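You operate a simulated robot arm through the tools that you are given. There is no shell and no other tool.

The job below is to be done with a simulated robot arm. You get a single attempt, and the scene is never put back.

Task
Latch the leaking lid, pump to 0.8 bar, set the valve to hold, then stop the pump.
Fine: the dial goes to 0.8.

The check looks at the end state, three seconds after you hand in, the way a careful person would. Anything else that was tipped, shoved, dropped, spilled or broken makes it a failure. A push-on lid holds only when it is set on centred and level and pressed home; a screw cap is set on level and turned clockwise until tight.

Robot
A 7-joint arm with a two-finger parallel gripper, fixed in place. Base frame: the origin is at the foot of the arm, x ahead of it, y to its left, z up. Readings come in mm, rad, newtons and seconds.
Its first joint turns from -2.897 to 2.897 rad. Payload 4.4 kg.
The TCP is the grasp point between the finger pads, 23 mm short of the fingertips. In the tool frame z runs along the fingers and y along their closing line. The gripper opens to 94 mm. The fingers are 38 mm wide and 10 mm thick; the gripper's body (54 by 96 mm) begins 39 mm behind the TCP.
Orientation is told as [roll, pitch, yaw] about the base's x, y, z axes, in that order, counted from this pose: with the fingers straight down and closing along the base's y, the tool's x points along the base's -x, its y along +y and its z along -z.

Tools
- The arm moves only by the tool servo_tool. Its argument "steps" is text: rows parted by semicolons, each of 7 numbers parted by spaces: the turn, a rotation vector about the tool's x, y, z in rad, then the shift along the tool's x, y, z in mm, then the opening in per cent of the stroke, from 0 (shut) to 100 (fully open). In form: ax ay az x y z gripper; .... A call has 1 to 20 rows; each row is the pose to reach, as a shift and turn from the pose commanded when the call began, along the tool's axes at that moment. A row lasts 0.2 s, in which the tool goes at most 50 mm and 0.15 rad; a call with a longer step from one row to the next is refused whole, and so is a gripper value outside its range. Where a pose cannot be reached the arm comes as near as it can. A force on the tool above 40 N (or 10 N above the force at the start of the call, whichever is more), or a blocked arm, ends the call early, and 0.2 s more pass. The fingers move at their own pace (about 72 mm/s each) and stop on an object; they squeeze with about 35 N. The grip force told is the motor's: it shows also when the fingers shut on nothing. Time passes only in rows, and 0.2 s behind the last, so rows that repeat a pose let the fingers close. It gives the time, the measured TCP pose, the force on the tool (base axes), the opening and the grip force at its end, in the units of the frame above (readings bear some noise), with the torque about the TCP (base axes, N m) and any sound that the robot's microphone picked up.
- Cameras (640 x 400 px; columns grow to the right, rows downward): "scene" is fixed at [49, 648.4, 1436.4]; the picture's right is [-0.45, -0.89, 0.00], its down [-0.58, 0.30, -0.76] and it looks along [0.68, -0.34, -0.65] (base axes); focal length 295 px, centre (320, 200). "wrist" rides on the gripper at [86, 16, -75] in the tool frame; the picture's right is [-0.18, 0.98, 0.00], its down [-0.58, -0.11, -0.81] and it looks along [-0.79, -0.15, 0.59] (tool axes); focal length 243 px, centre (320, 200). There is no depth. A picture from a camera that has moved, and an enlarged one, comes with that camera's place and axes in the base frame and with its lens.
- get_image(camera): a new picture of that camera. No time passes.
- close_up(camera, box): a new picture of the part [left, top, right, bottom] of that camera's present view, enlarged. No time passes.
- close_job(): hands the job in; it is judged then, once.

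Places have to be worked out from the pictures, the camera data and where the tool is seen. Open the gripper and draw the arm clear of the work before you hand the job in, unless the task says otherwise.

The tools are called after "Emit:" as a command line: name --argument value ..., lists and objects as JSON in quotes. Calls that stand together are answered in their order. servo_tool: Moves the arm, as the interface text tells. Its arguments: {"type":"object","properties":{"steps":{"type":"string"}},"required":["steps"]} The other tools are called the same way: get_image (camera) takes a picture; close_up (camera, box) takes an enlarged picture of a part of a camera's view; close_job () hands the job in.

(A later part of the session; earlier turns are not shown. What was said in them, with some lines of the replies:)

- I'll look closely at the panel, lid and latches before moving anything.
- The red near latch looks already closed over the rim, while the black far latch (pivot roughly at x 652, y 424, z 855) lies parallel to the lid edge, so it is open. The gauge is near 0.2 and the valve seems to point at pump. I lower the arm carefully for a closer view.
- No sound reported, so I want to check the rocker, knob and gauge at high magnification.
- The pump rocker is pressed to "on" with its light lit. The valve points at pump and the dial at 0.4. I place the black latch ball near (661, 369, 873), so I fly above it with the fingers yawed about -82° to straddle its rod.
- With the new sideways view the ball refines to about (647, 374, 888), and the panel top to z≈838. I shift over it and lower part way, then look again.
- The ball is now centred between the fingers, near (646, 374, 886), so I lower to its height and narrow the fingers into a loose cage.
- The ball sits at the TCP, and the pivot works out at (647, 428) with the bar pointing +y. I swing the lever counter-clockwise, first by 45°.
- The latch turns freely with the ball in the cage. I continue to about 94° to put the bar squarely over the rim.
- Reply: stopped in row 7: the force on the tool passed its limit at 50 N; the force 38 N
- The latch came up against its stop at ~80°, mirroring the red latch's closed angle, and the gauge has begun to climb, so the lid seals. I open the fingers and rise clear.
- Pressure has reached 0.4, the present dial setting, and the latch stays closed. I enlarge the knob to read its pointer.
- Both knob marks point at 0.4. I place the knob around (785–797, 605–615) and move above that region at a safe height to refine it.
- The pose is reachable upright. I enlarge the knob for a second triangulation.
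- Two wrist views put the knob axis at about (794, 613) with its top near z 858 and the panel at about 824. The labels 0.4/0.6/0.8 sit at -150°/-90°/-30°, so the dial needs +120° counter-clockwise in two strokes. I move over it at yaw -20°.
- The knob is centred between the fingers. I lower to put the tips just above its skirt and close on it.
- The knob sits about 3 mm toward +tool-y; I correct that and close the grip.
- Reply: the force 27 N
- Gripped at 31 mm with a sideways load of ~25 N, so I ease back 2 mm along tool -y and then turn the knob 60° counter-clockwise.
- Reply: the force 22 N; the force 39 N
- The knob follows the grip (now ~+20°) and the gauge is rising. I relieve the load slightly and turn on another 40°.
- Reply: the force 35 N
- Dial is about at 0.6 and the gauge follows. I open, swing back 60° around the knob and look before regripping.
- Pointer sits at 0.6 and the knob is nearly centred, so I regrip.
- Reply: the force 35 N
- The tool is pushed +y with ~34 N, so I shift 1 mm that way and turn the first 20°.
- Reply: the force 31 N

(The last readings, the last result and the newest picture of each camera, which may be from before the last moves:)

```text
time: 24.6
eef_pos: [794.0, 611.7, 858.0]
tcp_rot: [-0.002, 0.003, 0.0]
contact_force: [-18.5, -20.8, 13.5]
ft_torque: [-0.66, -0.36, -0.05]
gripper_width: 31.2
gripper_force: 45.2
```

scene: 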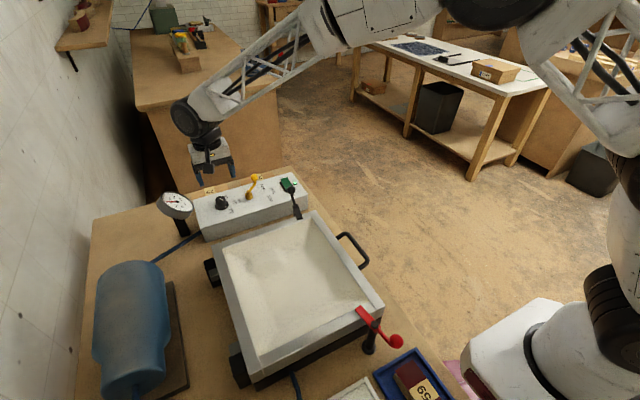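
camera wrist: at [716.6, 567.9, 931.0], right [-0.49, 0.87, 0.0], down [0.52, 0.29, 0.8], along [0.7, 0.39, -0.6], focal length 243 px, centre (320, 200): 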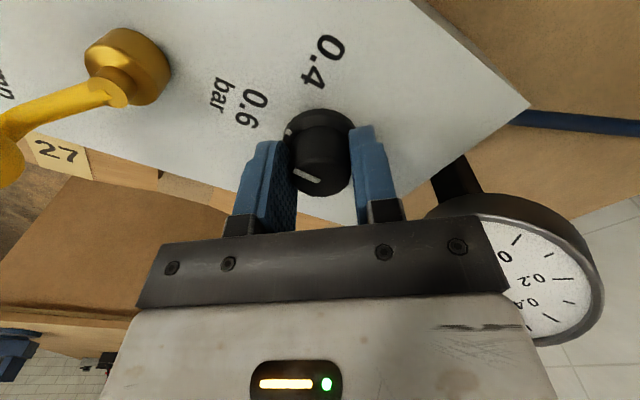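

Emit:
servo_tool --steps "0 0 0 0.5 -0.6 -0.4 20; 0 0 -0.1 0.5 -0.6 -0.4 20; 0 0 -0.2 0.5 -0.6 -0.4 20; 0 0 -0.3 0.5 -0.6 -0.4 20; 0 0 -0.4 0.5 -0.6 -0.4 20; 0 0 -0.5 0.5 -0.6 -0.4 20; 0 0 -0.6 0.5 -0.6 -0.4 20; 0 0 -0.7 0.5 -0.6 -0.4 20; 0 0 -0.75 0.5 -0.6 -0.4 20"

Emit:
close_up --camera "wrist" --box '[220, 50, 460, 200]'

Emit:
close_up --camera "scene" --box '[155, 180, 205, 230]'

Emit:
close_up --camera "scene" --box '[205, 185, 245, 215]'

```text
time: 26.6
eef_pos: [793.5, 609.9, 859.5]
tcp_rot: [0.001, 0.006, 0.748]
contact_force: [4.1, -29.8, 4.2]
ft_torque: [-0.65, -0.21, -0.44]
gripper_width: 31.2
gripper_force: 45.3
```

```text
2.67 times, centred on (340, 125) of wrist
camera zoom: at [718.9, 564.1, 932.3], right [-0.53, 0.85, 0.0], down [0.5, 0.32, 0.8], along [0.68, 0.43, -0.59], focal length 647 px, centre (267, 400)
```

zoom: 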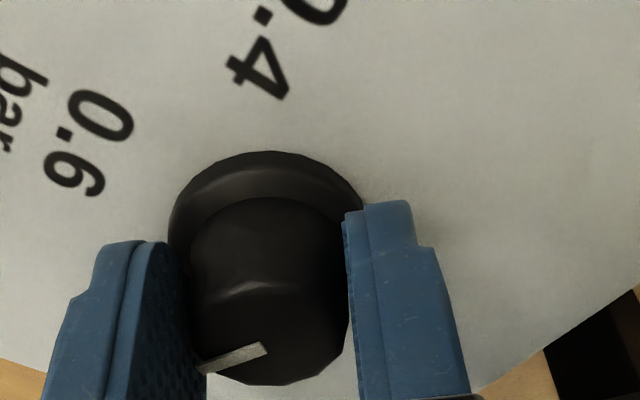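

```text
8.00 times, centred on (180, 205) of scene
camera zoom: at [49.0, 648.4, 1436.4], right [-0.45, -0.89, 0.0], down [-0.58, 0.3, -0.76], along [0.68, -0.34, -0.65], focal length 2361 px, centre (1440, 160)
```

zoom: 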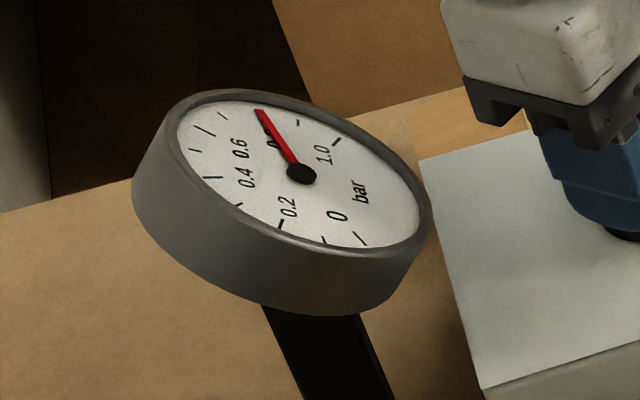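

```text
13.33 times, centred on (225, 200) of scene
camera zoom: at [49.0, 648.4, 1436.4], right [-0.45, -0.89, 0.0], down [-0.58, 0.3, -0.76], along [0.68, -0.34, -0.65], focal length 3935 px, centre (1587, 200)
```

zoom: 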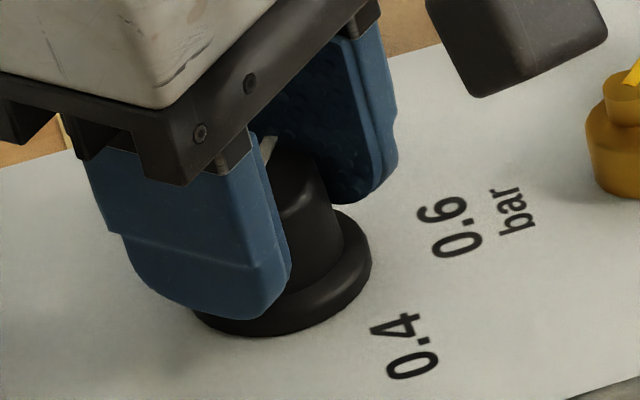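

The gauge has reached the 0.8 tick and a resisting torque has appeared, suggesting the knob's end of travel. I open, rise and check the pointer and gauge.

Emit:
servo_tool --steps "0 0 0 0 0 0 70; 0 0 0 0 0 0 70; 0 0 0 0 0 -20 70; 0 0 0 0 0 -50 70; 0 0 0.12 0 0 -80 70; 0 0 0.24 0 0 -85 70; 0 0 0.36 0 0 -85 70; 0 0 0.36 0 0 -85 70"

Emit:
get_image --camera "wrist"

Emit:
close_up --camera "scene" --box '[155, 180, 205, 230]'

Emit:
close_up --camera "scene" --box '[205, 185, 245, 215]'

Emit:
close_up --camera "wrist" --box '[240, 20, 440, 170]'

```text
time: 28.4
eef_pos: [794.1, 611.8, 943.4]
tcp_rot: [-0.002, 0.005, 0.388]
contact_force: [-0.2, 0.2, 0.5]
ft_torque: [0.0, -0.02, -0.01]
gripper_width: 65.9
gripper_force: 0.0
```

```text
taken
camera wrist: at [706.8, 594.1, 1016.4], right [-0.2, 0.98, 0.0], down [0.58, 0.12, 0.8], along [0.79, 0.16, -0.59], focal length 243 px, centre (320, 200)
```

wrist: 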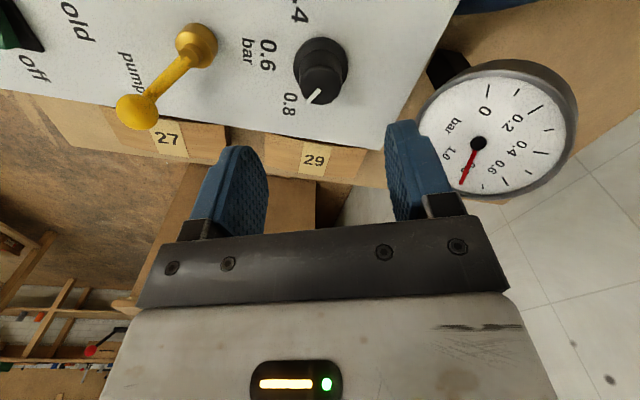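

```text
8.00 times, centred on (180, 205) of scene
camera zoom: at [49.0, 648.4, 1436.4], right [-0.45, -0.89, 0.0], down [-0.58, 0.3, -0.76], along [0.68, -0.34, -0.65], focal length 2361 px, centre (1440, 160)
```

zoom: 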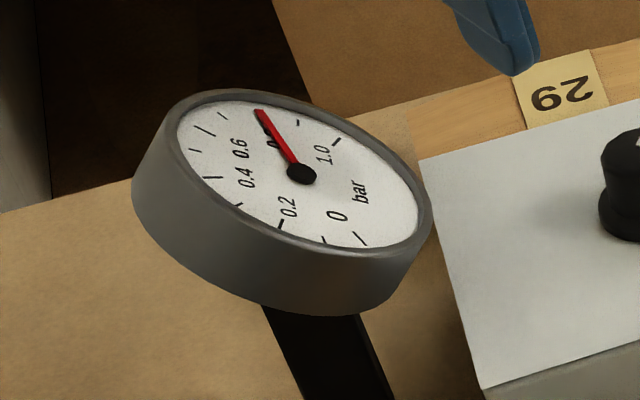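

```text
13.33 times, centred on (225, 200) of scene
camera zoom: at [49.0, 648.4, 1436.4], right [-0.45, -0.89, 0.0], down [-0.58, 0.3, -0.76], along [0.68, -0.34, -0.65], focal length 3935 px, centre (1587, 200)
```

zoom: 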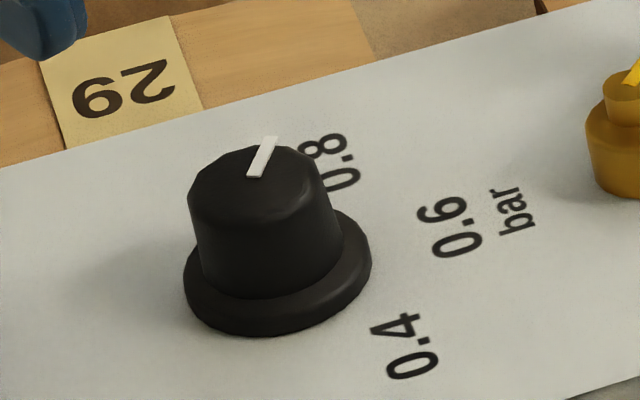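

```text
2.67 times, centred on (340, 95) of wrist
camera zoom: at [706.8, 594.1, 1016.4], right [-0.2, 0.98, 0.0], down [0.58, 0.12, 0.8], along [0.79, 0.16, -0.59], focal length 647 px, centre (267, 480)
```

zoom: 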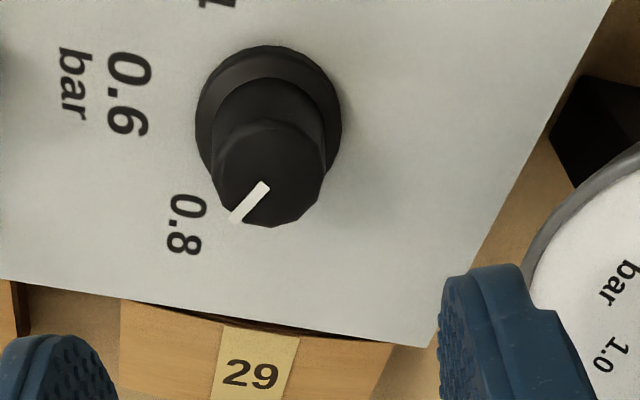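

The dial points exactly at 0.8 and the gauge stands at the 0.8 tick. Next is the yellow valve: pivot about (794, 526), ball about (822, 493, 877), with "hold" straight toward -y (-90°). I move above its ball at yaw about -50°.

Emit:
servo_tool --steps "0 0 0.14 2.1 -13.4 0 65; 0 0 0.28 4.2 -26.8 0 65; 0 0 0.42 6.4 -40.3 0 65; 0 0 0.56 8.5 -53.7 0 65; 0 0 0.7 10.6 -67.1 0 65; 0 0 0.84 12.7 -80.5 0 65; 0 0 0.98 14.9 -94 0 65; 0 0 1.12 17 -107.4 0 65; 0 0 1.26 19.1 -120.8 0 65; 0 0 1.26 19.1 -120.8 0 65"

Emit:
get_image --camera "wrist"

Emit:
close_up --camera "wrist" --box '[240, 20, 440, 170]'

Emit:
close_up --camera "scene" --box '[155, 180, 205, 230]'

Emit:
close_up --camera "scene" --box '[205, 150, 325, 225]'

```text
time: 30.6
eef_pos: [821.3, 493.4, 942.6]
tcp_rot: [-0.001, 0.0, -0.873]
contact_force: [-0.2, -0.1, 0.4]
ft_torque: [-0.02, 0.03, 0.01]
gripper_width: 61.2
gripper_force: 0.1
```

```text
taken
camera wrist: at [777.2, 570.0, 1016.1], right [0.87, 0.49, 0.0], down [0.29, -0.51, 0.81], along [0.39, -0.7, -0.59], focal length 243 px, centre (320, 200)
```

wrist: 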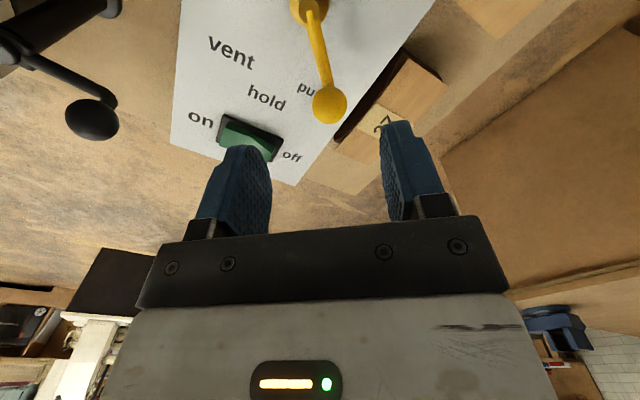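

```text
2.67 times, centred on (340, 95) of wrist
camera zoom: at [777.2, 570.0, 1016.1], right [0.87, 0.49, 0.0], down [0.29, -0.51, 0.81], along [0.39, -0.7, -0.59], focal length 647 px, centre (267, 480)
```

zoom: 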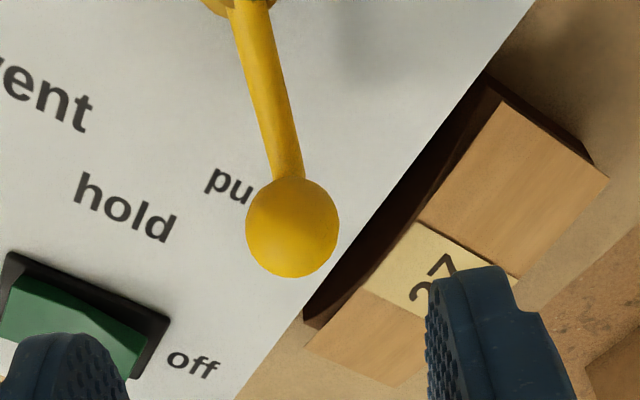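

```text
8.00 times, centred on (180, 205) of scene
camera zoom: at [49.0, 648.4, 1436.4], right [-0.45, -0.89, 0.0], down [-0.58, 0.3, -0.76], along [0.68, -0.34, -0.65], focal length 2361 px, centre (1440, 160)
```

zoom: 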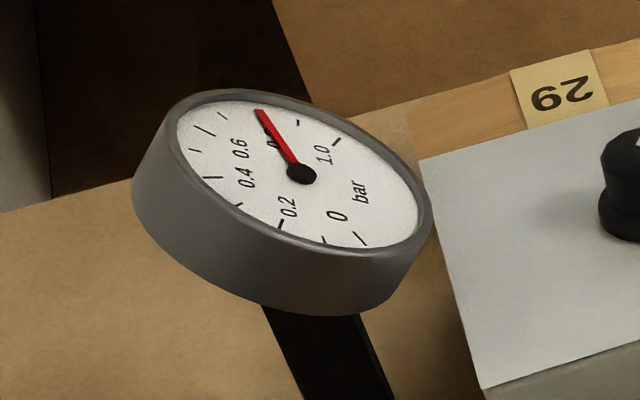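

```text
5.33 times, centred on (265, 188) of scene
camera zoom: at [49.0, 648.4, 1436.4], right [-0.45, -0.89, 0.0], down [-0.58, 0.3, -0.76], along [0.68, -0.34, -0.65], focal length 1574 px, centre (613, 267)
```

zoom: 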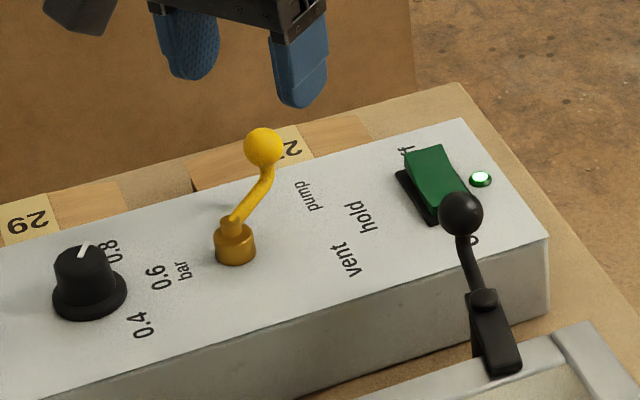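

The ball refines to about (827.5, 492.5, 873), putting the lever at about -45°. I centre over it and lower around it.

Emit:
servo_tool --steps "0 0 0 -4.9 4.5 0 65; 0 0 0 -4.9 4.5 20 65; 0 0 0 -4.9 4.5 42 65; 0 0 0 -4.9 4.5 42 65"

Emit:
get_image --camera "wrist"

Emit:
close_up --camera "scene" --box '[205, 150, 325, 225]'

```text
time: 31.6
eef_pos: [828.1, 493.4, 901.3]
tcp_rot: [-0.002, 0.0, -0.871]
contact_force: [-0.2, -0.9, -0.3]
ft_torque: [0.04, 0.0, 0.0]
gripper_width: 61.0
gripper_force: 0.0
```

```text
taken
camera wrist: at [784.3, 571.1, 973.2], right [0.87, 0.49, 0.0], down [0.29, -0.51, 0.81], along [0.4, -0.7, -0.59], focal length 243 px, centre (320, 200)
```

wrist: 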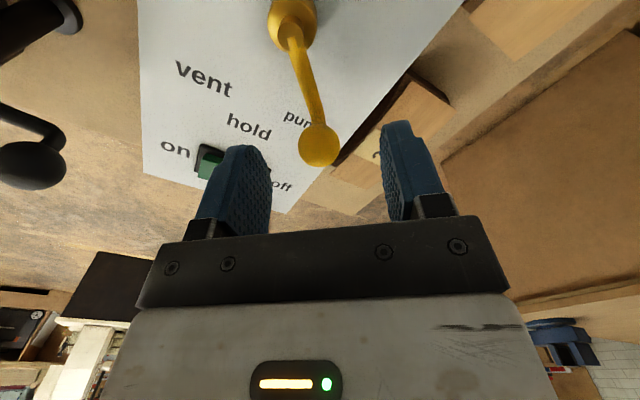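

```text
5.33 times, centred on (265, 188) of scene
camera zoom: at [49.0, 648.4, 1436.4], right [-0.45, -0.89, 0.0], down [-0.58, 0.3, -0.76], along [0.68, -0.34, -0.65], focal length 1574 px, centre (613, 267)
```

zoom: 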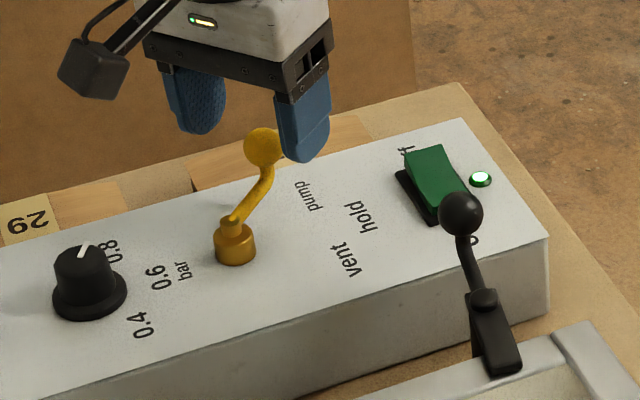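

The ball lies straight below, about 25 mm down. I lower onto it and close gently to centre it.

Emit:
servo_tool --steps "0 0 0 0 0 12 65; 0 0 0 0 0 24 65; 0 0 0 0 0 24 50; 0 0 0 0 0 24 38; 0 0 0 0 0 24 30; 0 0 0 0 0 24 30"

Emit:
get_image --camera "wrist"

Emit:
close_up --camera "scene" --box '[205, 150, 325, 225]'

```text
time: 33.0
eef_pos: [827.9, 493.4, 877.9]
tcp_rot: [-0.003, 0.001, -0.869]
contact_force: [0.5, 0.5, -0.5]
ft_torque: [0.01, -0.01, 0.01]
gripper_width: 28.3
gripper_force: 0.0
```

```text
taken
camera wrist: at [783.8, 569.3, 950.6], right [0.87, 0.49, 0.0], down [0.29, -0.51, 0.81], along [0.4, -0.7, -0.59], focal length 243 px, centre (320, 200)
```

wrist: 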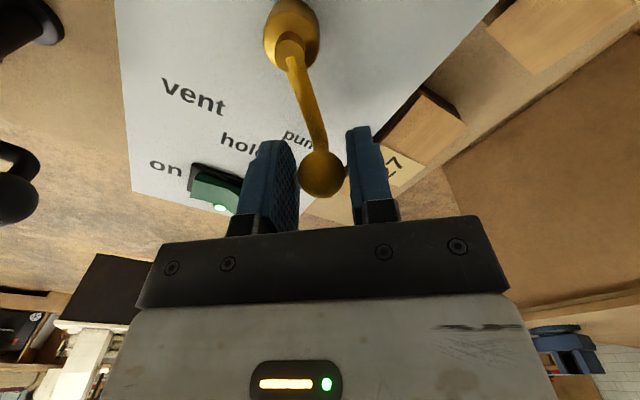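

```text
5.33 times, centred on (265, 188) of scene
camera zoom: at [49.0, 648.4, 1436.4], right [-0.45, -0.89, 0.0], down [-0.58, 0.3, -0.76], along [0.68, -0.34, -0.65], focal length 1574 px, centre (613, 267)
```

zoom: 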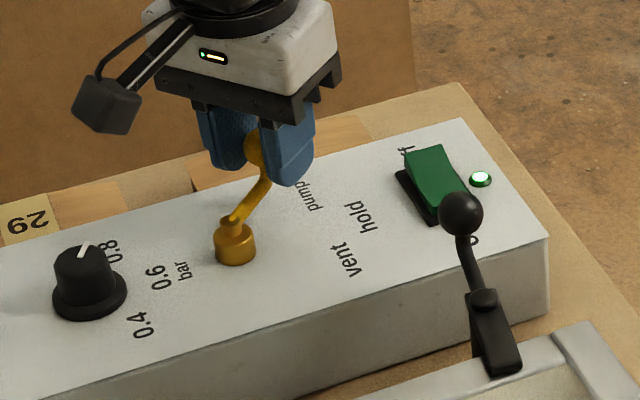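

The ball is caged with ~3 mm slack each side. I sweep the lever clockwise to about -82° first.

Emit:
servo_tool --steps "0 0 0.131 -0.06 -6.6 0 30; 0 0 0.262 0.7 -12.8 0 30; 0 0 0.393 2.2 -18.8 0 30; 0 0 0.524 4.45 -24.6 0 30; 0 0 0.655 7.5 -30.1 0 30; 0 0 0.655 7.5 -30.1 0 30"

Emit:
get_image --camera "wrist"

Emit:
close_up --camera "scene" --box '[205, 150, 325, 225]'

Emit:
close_up --camera "scene" --box '[155, 180, 205, 230]'

```text
time: 34.4
eef_pos: [799.7, 477.5, 878.6]
tcp_rot: [-0.004, -0.001, -1.526]
contact_force: [-2.3, 0.6, -0.4]
ft_torque: [0.02, 0.01, -0.01]
gripper_width: 28.9
gripper_force: 0.7
```

```text
taken
camera wrist: at [811.5, 565.8, 951.0], right [0.99, -0.14, 0.0], down [-0.08, -0.58, 0.81], along [-0.12, -0.8, -0.59], focal length 243 px, centre (320, 200)
```

wrist: 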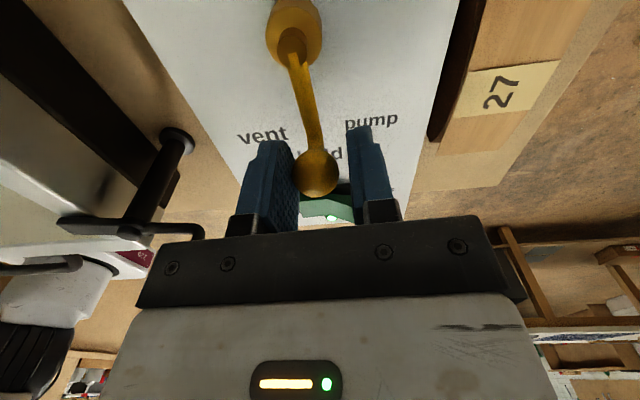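

```text
5.33 times, centred on (265, 188) of scene
camera zoom: at [49.0, 648.4, 1436.4], right [-0.45, -0.89, 0.0], down [-0.58, 0.3, -0.76], along [0.68, -0.34, -0.65], focal length 1574 px, centre (613, 267)
```

zoom: 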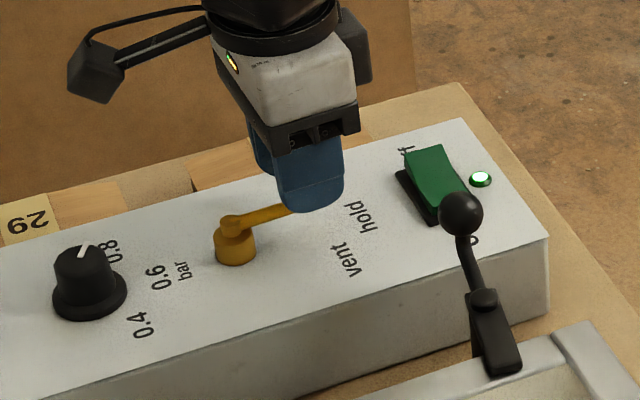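

```text
8.00 times, centred on (180, 205) of scene
camera zoom: at [49.0, 648.4, 1436.4], right [-0.45, -0.89, 0.0], down [-0.58, 0.3, -0.76], along [0.68, -0.34, -0.65], focal length 2361 px, centre (1440, 160)
```

zoom: 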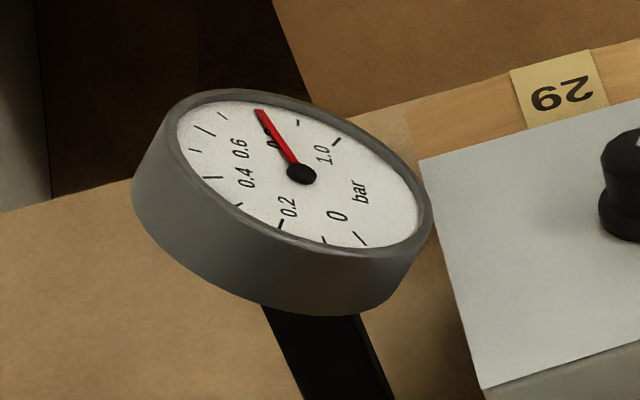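

The lever is near -85° and pressure holds. I nudge it the last few degrees to straight -y, then open the fingers and inspect.

Emit:
servo_tool --steps "0 0 0.05 0 -3 0 30; 0 0 0.05 0 -5.5 0 30; 0 0 0.05 0 -5.5 0 30; 0 0 0.05 0 -5.5 0 65; 0 0 0.05 0 -5.5 0 65"

Emit:
get_image --camera "wrist"

Emit:
close_up --camera "scene" --box '[205, 150, 325, 225]'

Emit:
close_up --camera "scene" --box '[155, 180, 205, 230]'

```text
time: 35.6
eef_pos: [794.8, 477.2, 879.5]
tcp_rot: [-0.003, -0.005, -1.574]
contact_force: [0.0, 0.3, -0.3]
ft_torque: [-0.01, 0.01, 0.01]
gripper_width: 61.3
gripper_force: 0.0
```

```text
taken
camera wrist: at [810.4, 564.1, 951.4], right [0.98, -0.19, 0.0], down [-0.11, -0.58, 0.81], along [-0.15, -0.79, -0.59], focal length 243 px, centre (320, 200)
```

wrist: 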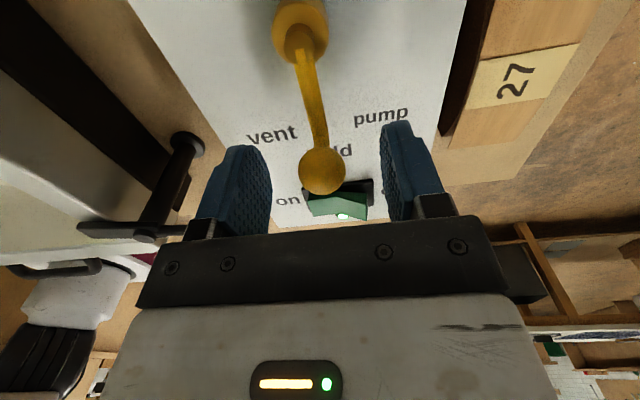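

```text
5.33 times, centred on (265, 188) of scene
camera zoom: at [49.0, 648.4, 1436.4], right [-0.45, -0.89, 0.0], down [-0.58, 0.3, -0.76], along [0.68, -0.34, -0.65], focal length 1574 px, centre (613, 267)
```

zoom: 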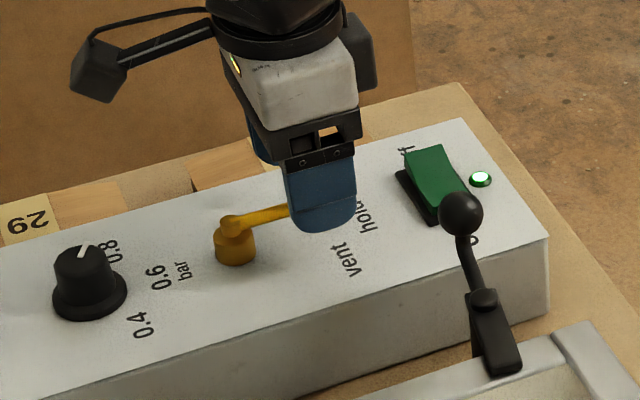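

```text
8.00 times, centred on (180, 205) of scene
camera zoom: at [49.0, 648.4, 1436.4], right [-0.45, -0.89, 0.0], down [-0.58, 0.3, -0.76], along [0.68, -0.34, -0.65], focal length 2361 px, centre (1440, 160)
```

zoom: 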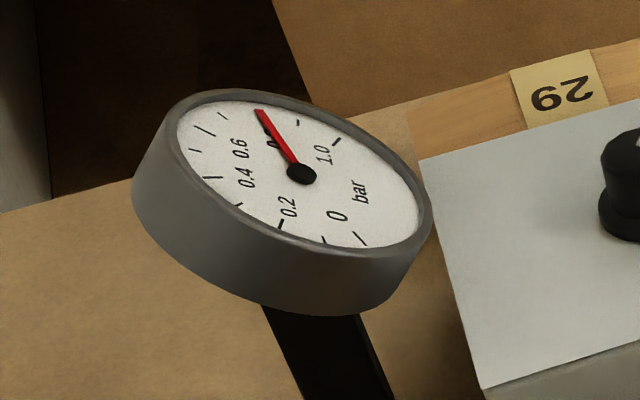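

Pressure is still 0.8. I raise clear to verify the lever angle against the labels.

Emit:
servo_tool --steps "0 0 0 0 0 -30 65; 0 0 0 0 0 -70 65; 0 0 0 0 0 -100 65; 0 0 0 0 0 -100 65"

Emit:
get_image --camera "wrist"

Emit:
close_up --camera "wrist" --box '[200, 0, 440, 150]'

Emit:
close_up --camera "scene" --box '[205, 150, 325, 225]'

```text
time: 36.6
eef_pos: [796.1, 477.9, 979.8]
tcp_rot: [-0.002, -0.003, -1.576]
contact_force: [-0.1, -0.3, 0.5]
ft_torque: [0.01, -0.01, 0.0]
gripper_width: 61.1
gripper_force: 0.0
```

```text
taken
camera wrist: at [812.3, 565.7, 1051.5], right [0.98, -0.19, 0.0], down [-0.11, -0.58, 0.81], along [-0.15, -0.79, -0.59], focal length 243 px, centre (320, 200)
```

wrist: 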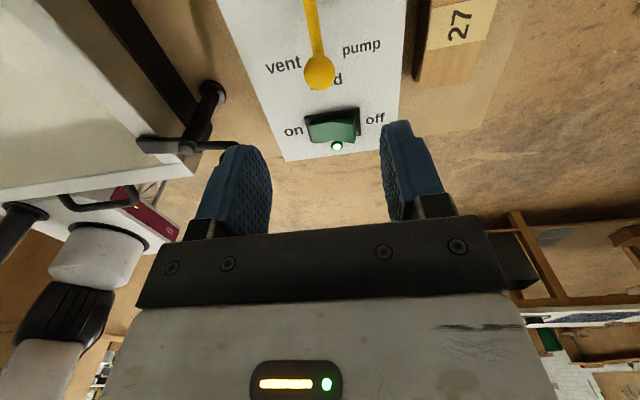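

```text
2.67 times, centred on (320, 75) of wrist
camera zoom: at [812.3, 565.7, 1051.5], right [0.98, -0.19, 0.0], down [-0.11, -0.58, 0.81], along [-0.15, -0.79, -0.59], focal length 647 px, centre (320, 533)
```

zoom: 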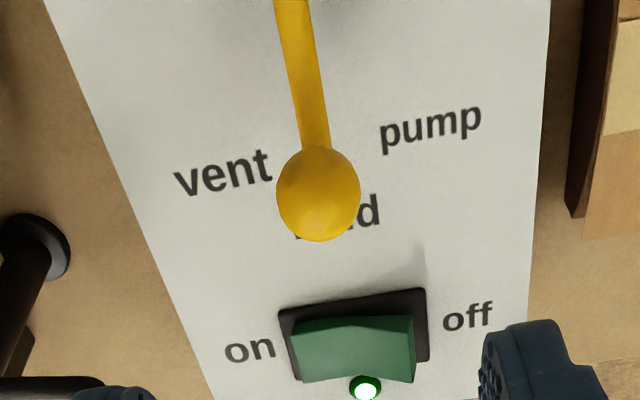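

```text
5.33 times, centred on (265, 188) of scene
camera zoom: at [49.0, 648.4, 1436.4], right [-0.45, -0.89, 0.0], down [-0.58, 0.3, -0.76], along [0.68, -0.34, -0.65], focal length 1574 px, centre (613, 267)
```

zoom: 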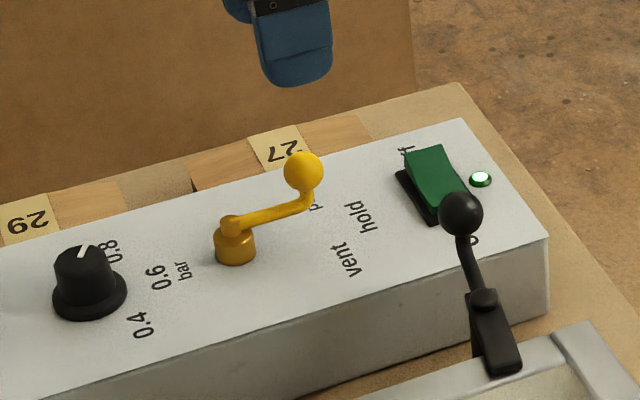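

The lever reads -88°, pointing at "hold", and the gauge stays at 0.8. The rocker spans roughly x 768–818 at y ≈ 396 with its raised "off" end at +x. I close the fingers and hover above that end.

Emit:
servo_tool --steps "0 0 0 -25 5 0 40; 0 0 0 -55 11 0 10; 0 0 0 -81.5 17.4 10 0; 0 0 0 -81.5 17.4 40 0; 0 0 0 -81.5 17.4 60 0; 0 0 0 -81.5 17.4 60 0"

Emit:
get_image --camera "wrist"

Emit:
close_up --camera "scene" --box '[225, 130, 345, 205]'

Emit:
close_up --camera "scene" --box '[155, 180, 205, 230]'

```text
time: 38.0
eef_pos: [813.6, 397.6, 919.2]
tcp_rot: [-0.004, -0.005, -1.576]
contact_force: [0.0, -0.4, -0.4]
ft_torque: [0.03, 0.01, -0.04]
gripper_width: 0.1
gripper_force: 34.8
```

```text
taken
camera wrist: at [829.7, 485.2, 991.5], right [0.98, -0.19, 0.0], down [-0.11, -0.58, 0.81], along [-0.15, -0.79, -0.59], focal length 243 px, centre (320, 200)
```

wrist: 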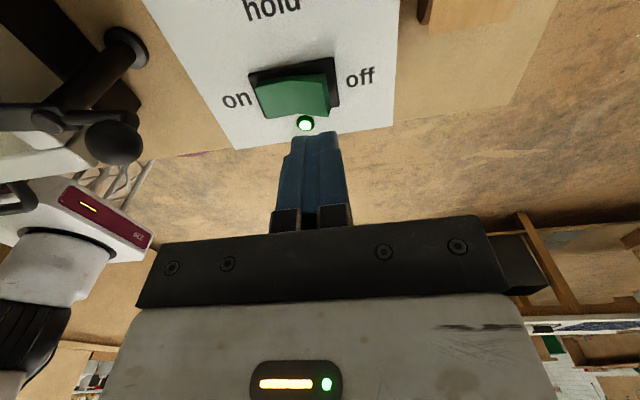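

```text
5.33 times, centred on (285, 168) of scene
camera zoom: at [49.0, 648.4, 1436.4], right [-0.45, -0.89, 0.0], down [-0.58, 0.3, -0.76], along [0.68, -0.34, -0.65], focal length 1574 px, centre (507, 373)
```

zoom: 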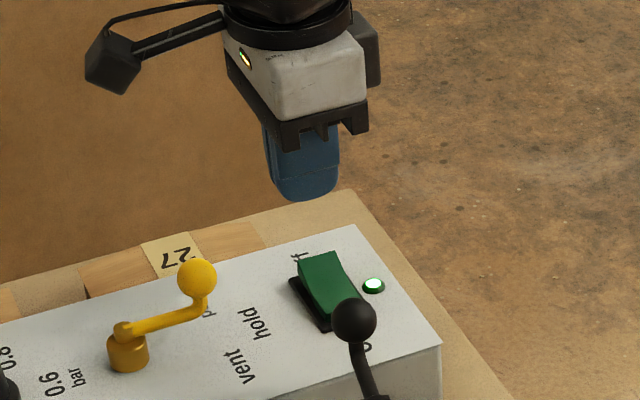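

```text
8.00 times, centred on (180, 205) of scene
camera zoom: at [49.0, 648.4, 1436.4], right [-0.45, -0.89, 0.0], down [-0.58, 0.3, -0.76], along [0.68, -0.34, -0.65], focal length 2361 px, centre (1440, 160)
```

zoom: 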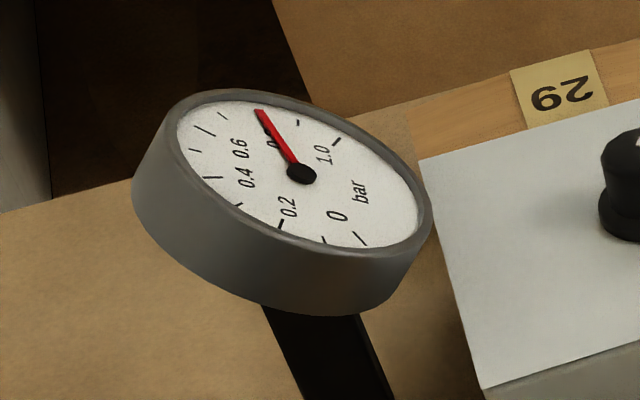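

The closed tips are lined up over the raised "off" end (x ≈ 818, y ≈ 397). I shift 3 mm inward and press down in small steps.

Emit:
servo_tool --steps "0 0 0 0 -3 25 0; 0 0 0 0 -3 40 0; 0 0 0 0 -3 48 0; 0 0 0 0 -3 52 0; 0 0 0 0 -3 55 0; 0 0 0 0 -3 58 0; 0 0 0 0 -3 60 0; 0 0 0 0 -3 62 0"

Emit:
get_image --camera "wrist"

Emit:
close_up --camera "scene" --box '[225, 130, 345, 205]'

```text
time: 39.8
eef_pos: [809.3, 396.4, 860.2]
tcp_rot: [0.001, -0.004, -1.575]
contact_force: [-7.6, -1.4, 9.7]
ft_torque: [0.08, 0.08, 0.05]
gripper_width: 0.0
gripper_force: 34.9
heard: click
stopped in row 8: the force on the tool passed its limit at 48 N (the readings are from after the stop); the commanded pose is now the measured one
```

```text
taken
camera wrist: at [825.3, 483.2, 933.2], right [0.98, -0.19, 0.0], down [-0.11, -0.58, 0.81], along [-0.15, -0.79, -0.59], focal length 243 px, centre (320, 200)
```

wrist: 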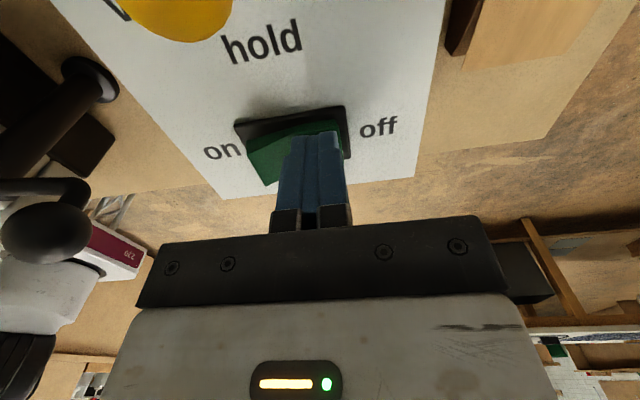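

```text
5.33 times, centred on (285, 168) of scene
camera zoom: at [49.0, 648.4, 1436.4], right [-0.45, -0.89, 0.0], down [-0.58, 0.3, -0.76], along [0.68, -0.34, -0.65], focal length 1574 px, centre (507, 373)
```

zoom: 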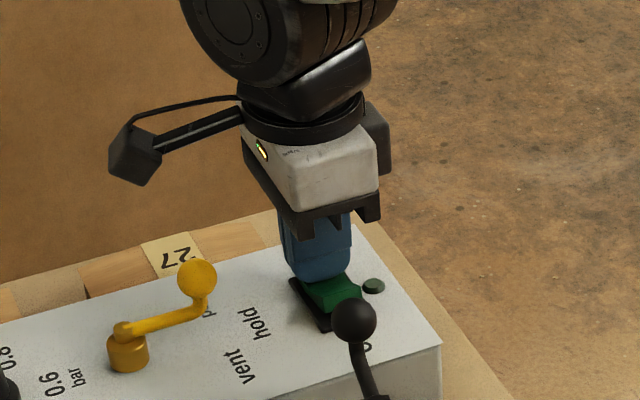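

A click was heard, the rocker tipped to "off" and the light went out. I raise the tool and draw it clear toward the robot, at height, while opening the gripper.

Emit:
servo_tool --steps "0 0 0 0 0 -20 0; 0 0 0 0 0 -60 0; 0 0 0 0 0 -105 0; 0 0 0 0 0 -150 0; 0 0 0 0 -25 -190 30; 0 0 0 0 -70 -210 60; 0 0 0 0 -115 -210 100; 0 0 0 0 -160 -210 100; 0 0 0 0 -205 -210 100; 0 0 0 0 -205 -210 100"

Emit:
get_image --camera "scene"

Emit:
close_up --camera "scene" --box '[200, 160, 340, 248]'

Emit:
close_up --camera "scene" --box '[155, 180, 205, 230]'

```text
time: 42.0
eef_pos: [600.4, 396.4, 1068.0]
tcp_rot: [0.0, -0.001, -1.576]
contact_force: [-0.2, 0.1, -0.2]
ft_torque: [-0.04, 0.01, 0.0]
gripper_width: 94.0
gripper_force: 0.0
```

```text
taken
```

scene: 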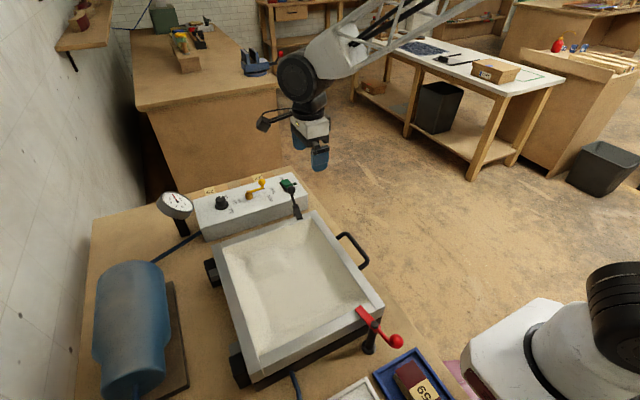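

```text
4.55 times, centred on (270, 204) of scene
camera zoom: at [49.0, 648.4, 1436.4], right [-0.45, -0.89, 0.0], down [-0.58, 0.3, -0.76], along [0.68, -0.34, -0.65], focal length 1342 px, centre (547, 182)
```

zoom: 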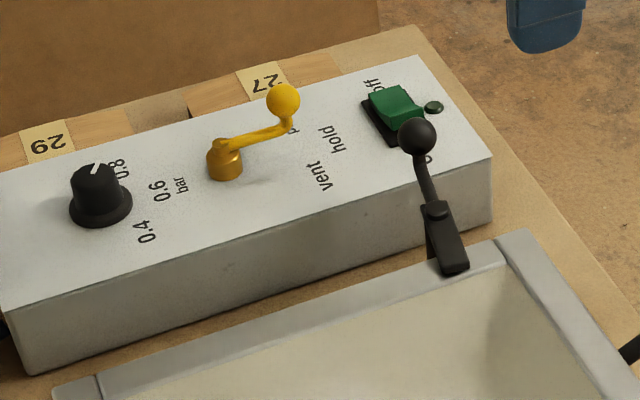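

```text
8.00 times, centred on (180, 205) of scene
camera zoom: at [49.0, 648.4, 1436.4], right [-0.45, -0.89, 0.0], down [-0.58, 0.3, -0.76], along [0.68, -0.34, -0.65], focal length 2361 px, centre (1440, 160)
```

zoom: 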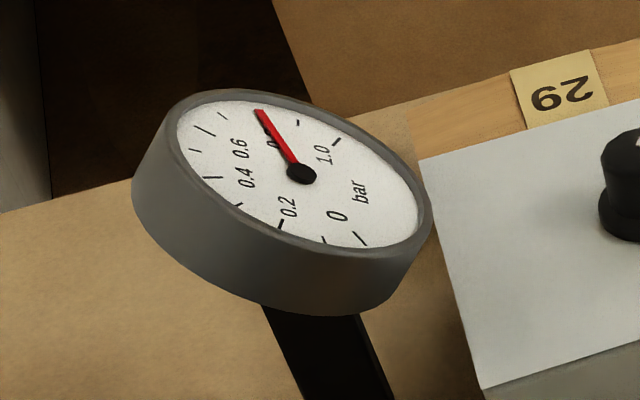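

Pump light is out, valve on hold, dial at 0.8. I wait a few seconds to confirm that the pressure holds.

Emit:
servo_tool --steps "0 0 0 0 -40 -20 100; 0 0 0 0 -80 -40 100; 0 0 0 0 -100 -60 100; 0 0 0 0 -100 -60 100; 0 0 0 0 -100 -60 100; 0 0 0 0 -100 -60 100; 0 0 0 0 -100 -60 100; 0 0 0 0 -100 -60 100; 0 0 0 0 -100 -60 100; 0 0 0 0 -100 -60 100; 0 0 0 0 -100 -60 100; 0 0 0 0 -100 -60 100; 0 0 0 0 -100 -60 100; 0 0 0 0 -100 -60 100; 0 0 0 0 -100 -60 100"

Emit:
close_up --camera "scene" --box '[155, 180, 205, 230]'

Emit:
get_image --camera "scene"

Emit:
close_up --camera "scene" --box '[230, 165, 330, 228]'

```text
time: 45.2
eef_pos: [504.9, 396.1, 1130.0]
tcp_rot: [-0.002, -0.002, -1.576]
contact_force: [0.0, 1.5, -0.8]
ft_torque: [-0.03, -0.01, 0.02]
gripper_width: 94.1
gripper_force: 0.0
```

```text
8.00 times, centred on (180, 205) of scene
camera zoom: at [49.0, 648.4, 1436.4], right [-0.45, -0.89, 0.0], down [-0.58, 0.3, -0.76], along [0.68, -0.34, -0.65], focal length 2361 px, centre (1440, 160)
```

zoom: 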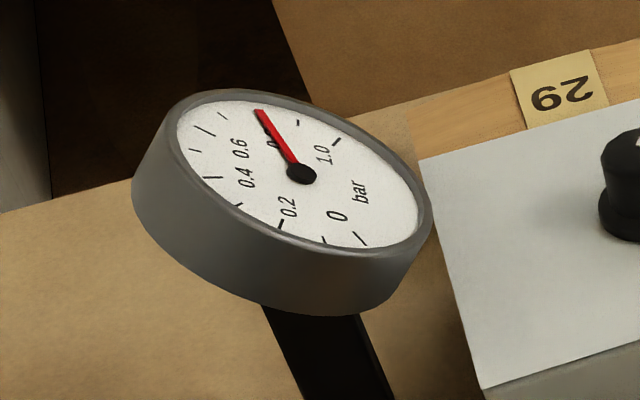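

```text
taken
```

scene: 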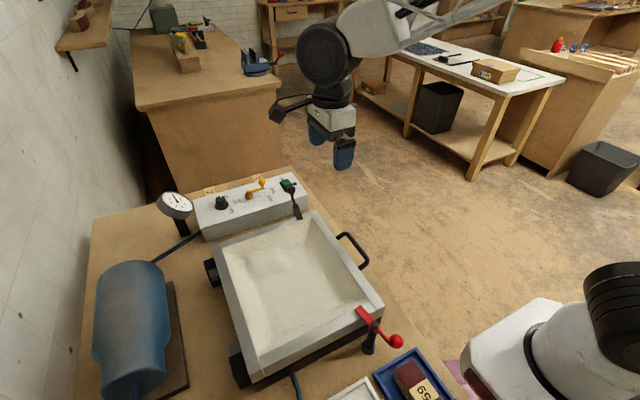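

```text
6.35 times, centred on (280, 196) of scene
camera zoom: at [49.0, 648.4, 1436.4], right [-0.45, -0.89, 0.0], down [-0.58, 0.3, -0.76], along [0.68, -0.34, -0.65], focal length 1874 px, centre (574, 222)
```

zoom: 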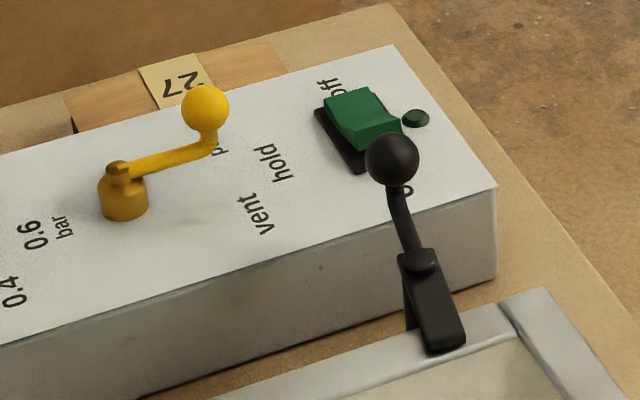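

The gauge has stayed at 0.8 for over 5 s with the pump off. Both latches are closed, the valve is on hold, the dial is at 0.8, and the arm is clear with the gripper open. I hand the job in.

Emit:
close_job

```text
The job is handed in.
```

The chamber is sealed and holding 0.8 bar, with the pump stopped, and I've handed the job in. The check result hasn't come back.

- **Lid:** the black far latch was open. I swung it closed until it met its stop, at the same angle as the red latch, which was already closed. The pressure began to climb straight away.
- **Dial:** turned from 0.4 to 0.8. The pointer reads within about a degree of the mark.
- **Pressure:** the gauge reached the 0.8 tick and stayed there for more than 5 seconds after the pump stopped.
- **Valve:** moved from pump to hold. The lever sits about 2–3 degrees short of dead centre.
- **Pump:** the switch clicked over to off and its light went out.

I saw nothing else moved, tipped or spilled. The arm is clear of the work with the gripper open.
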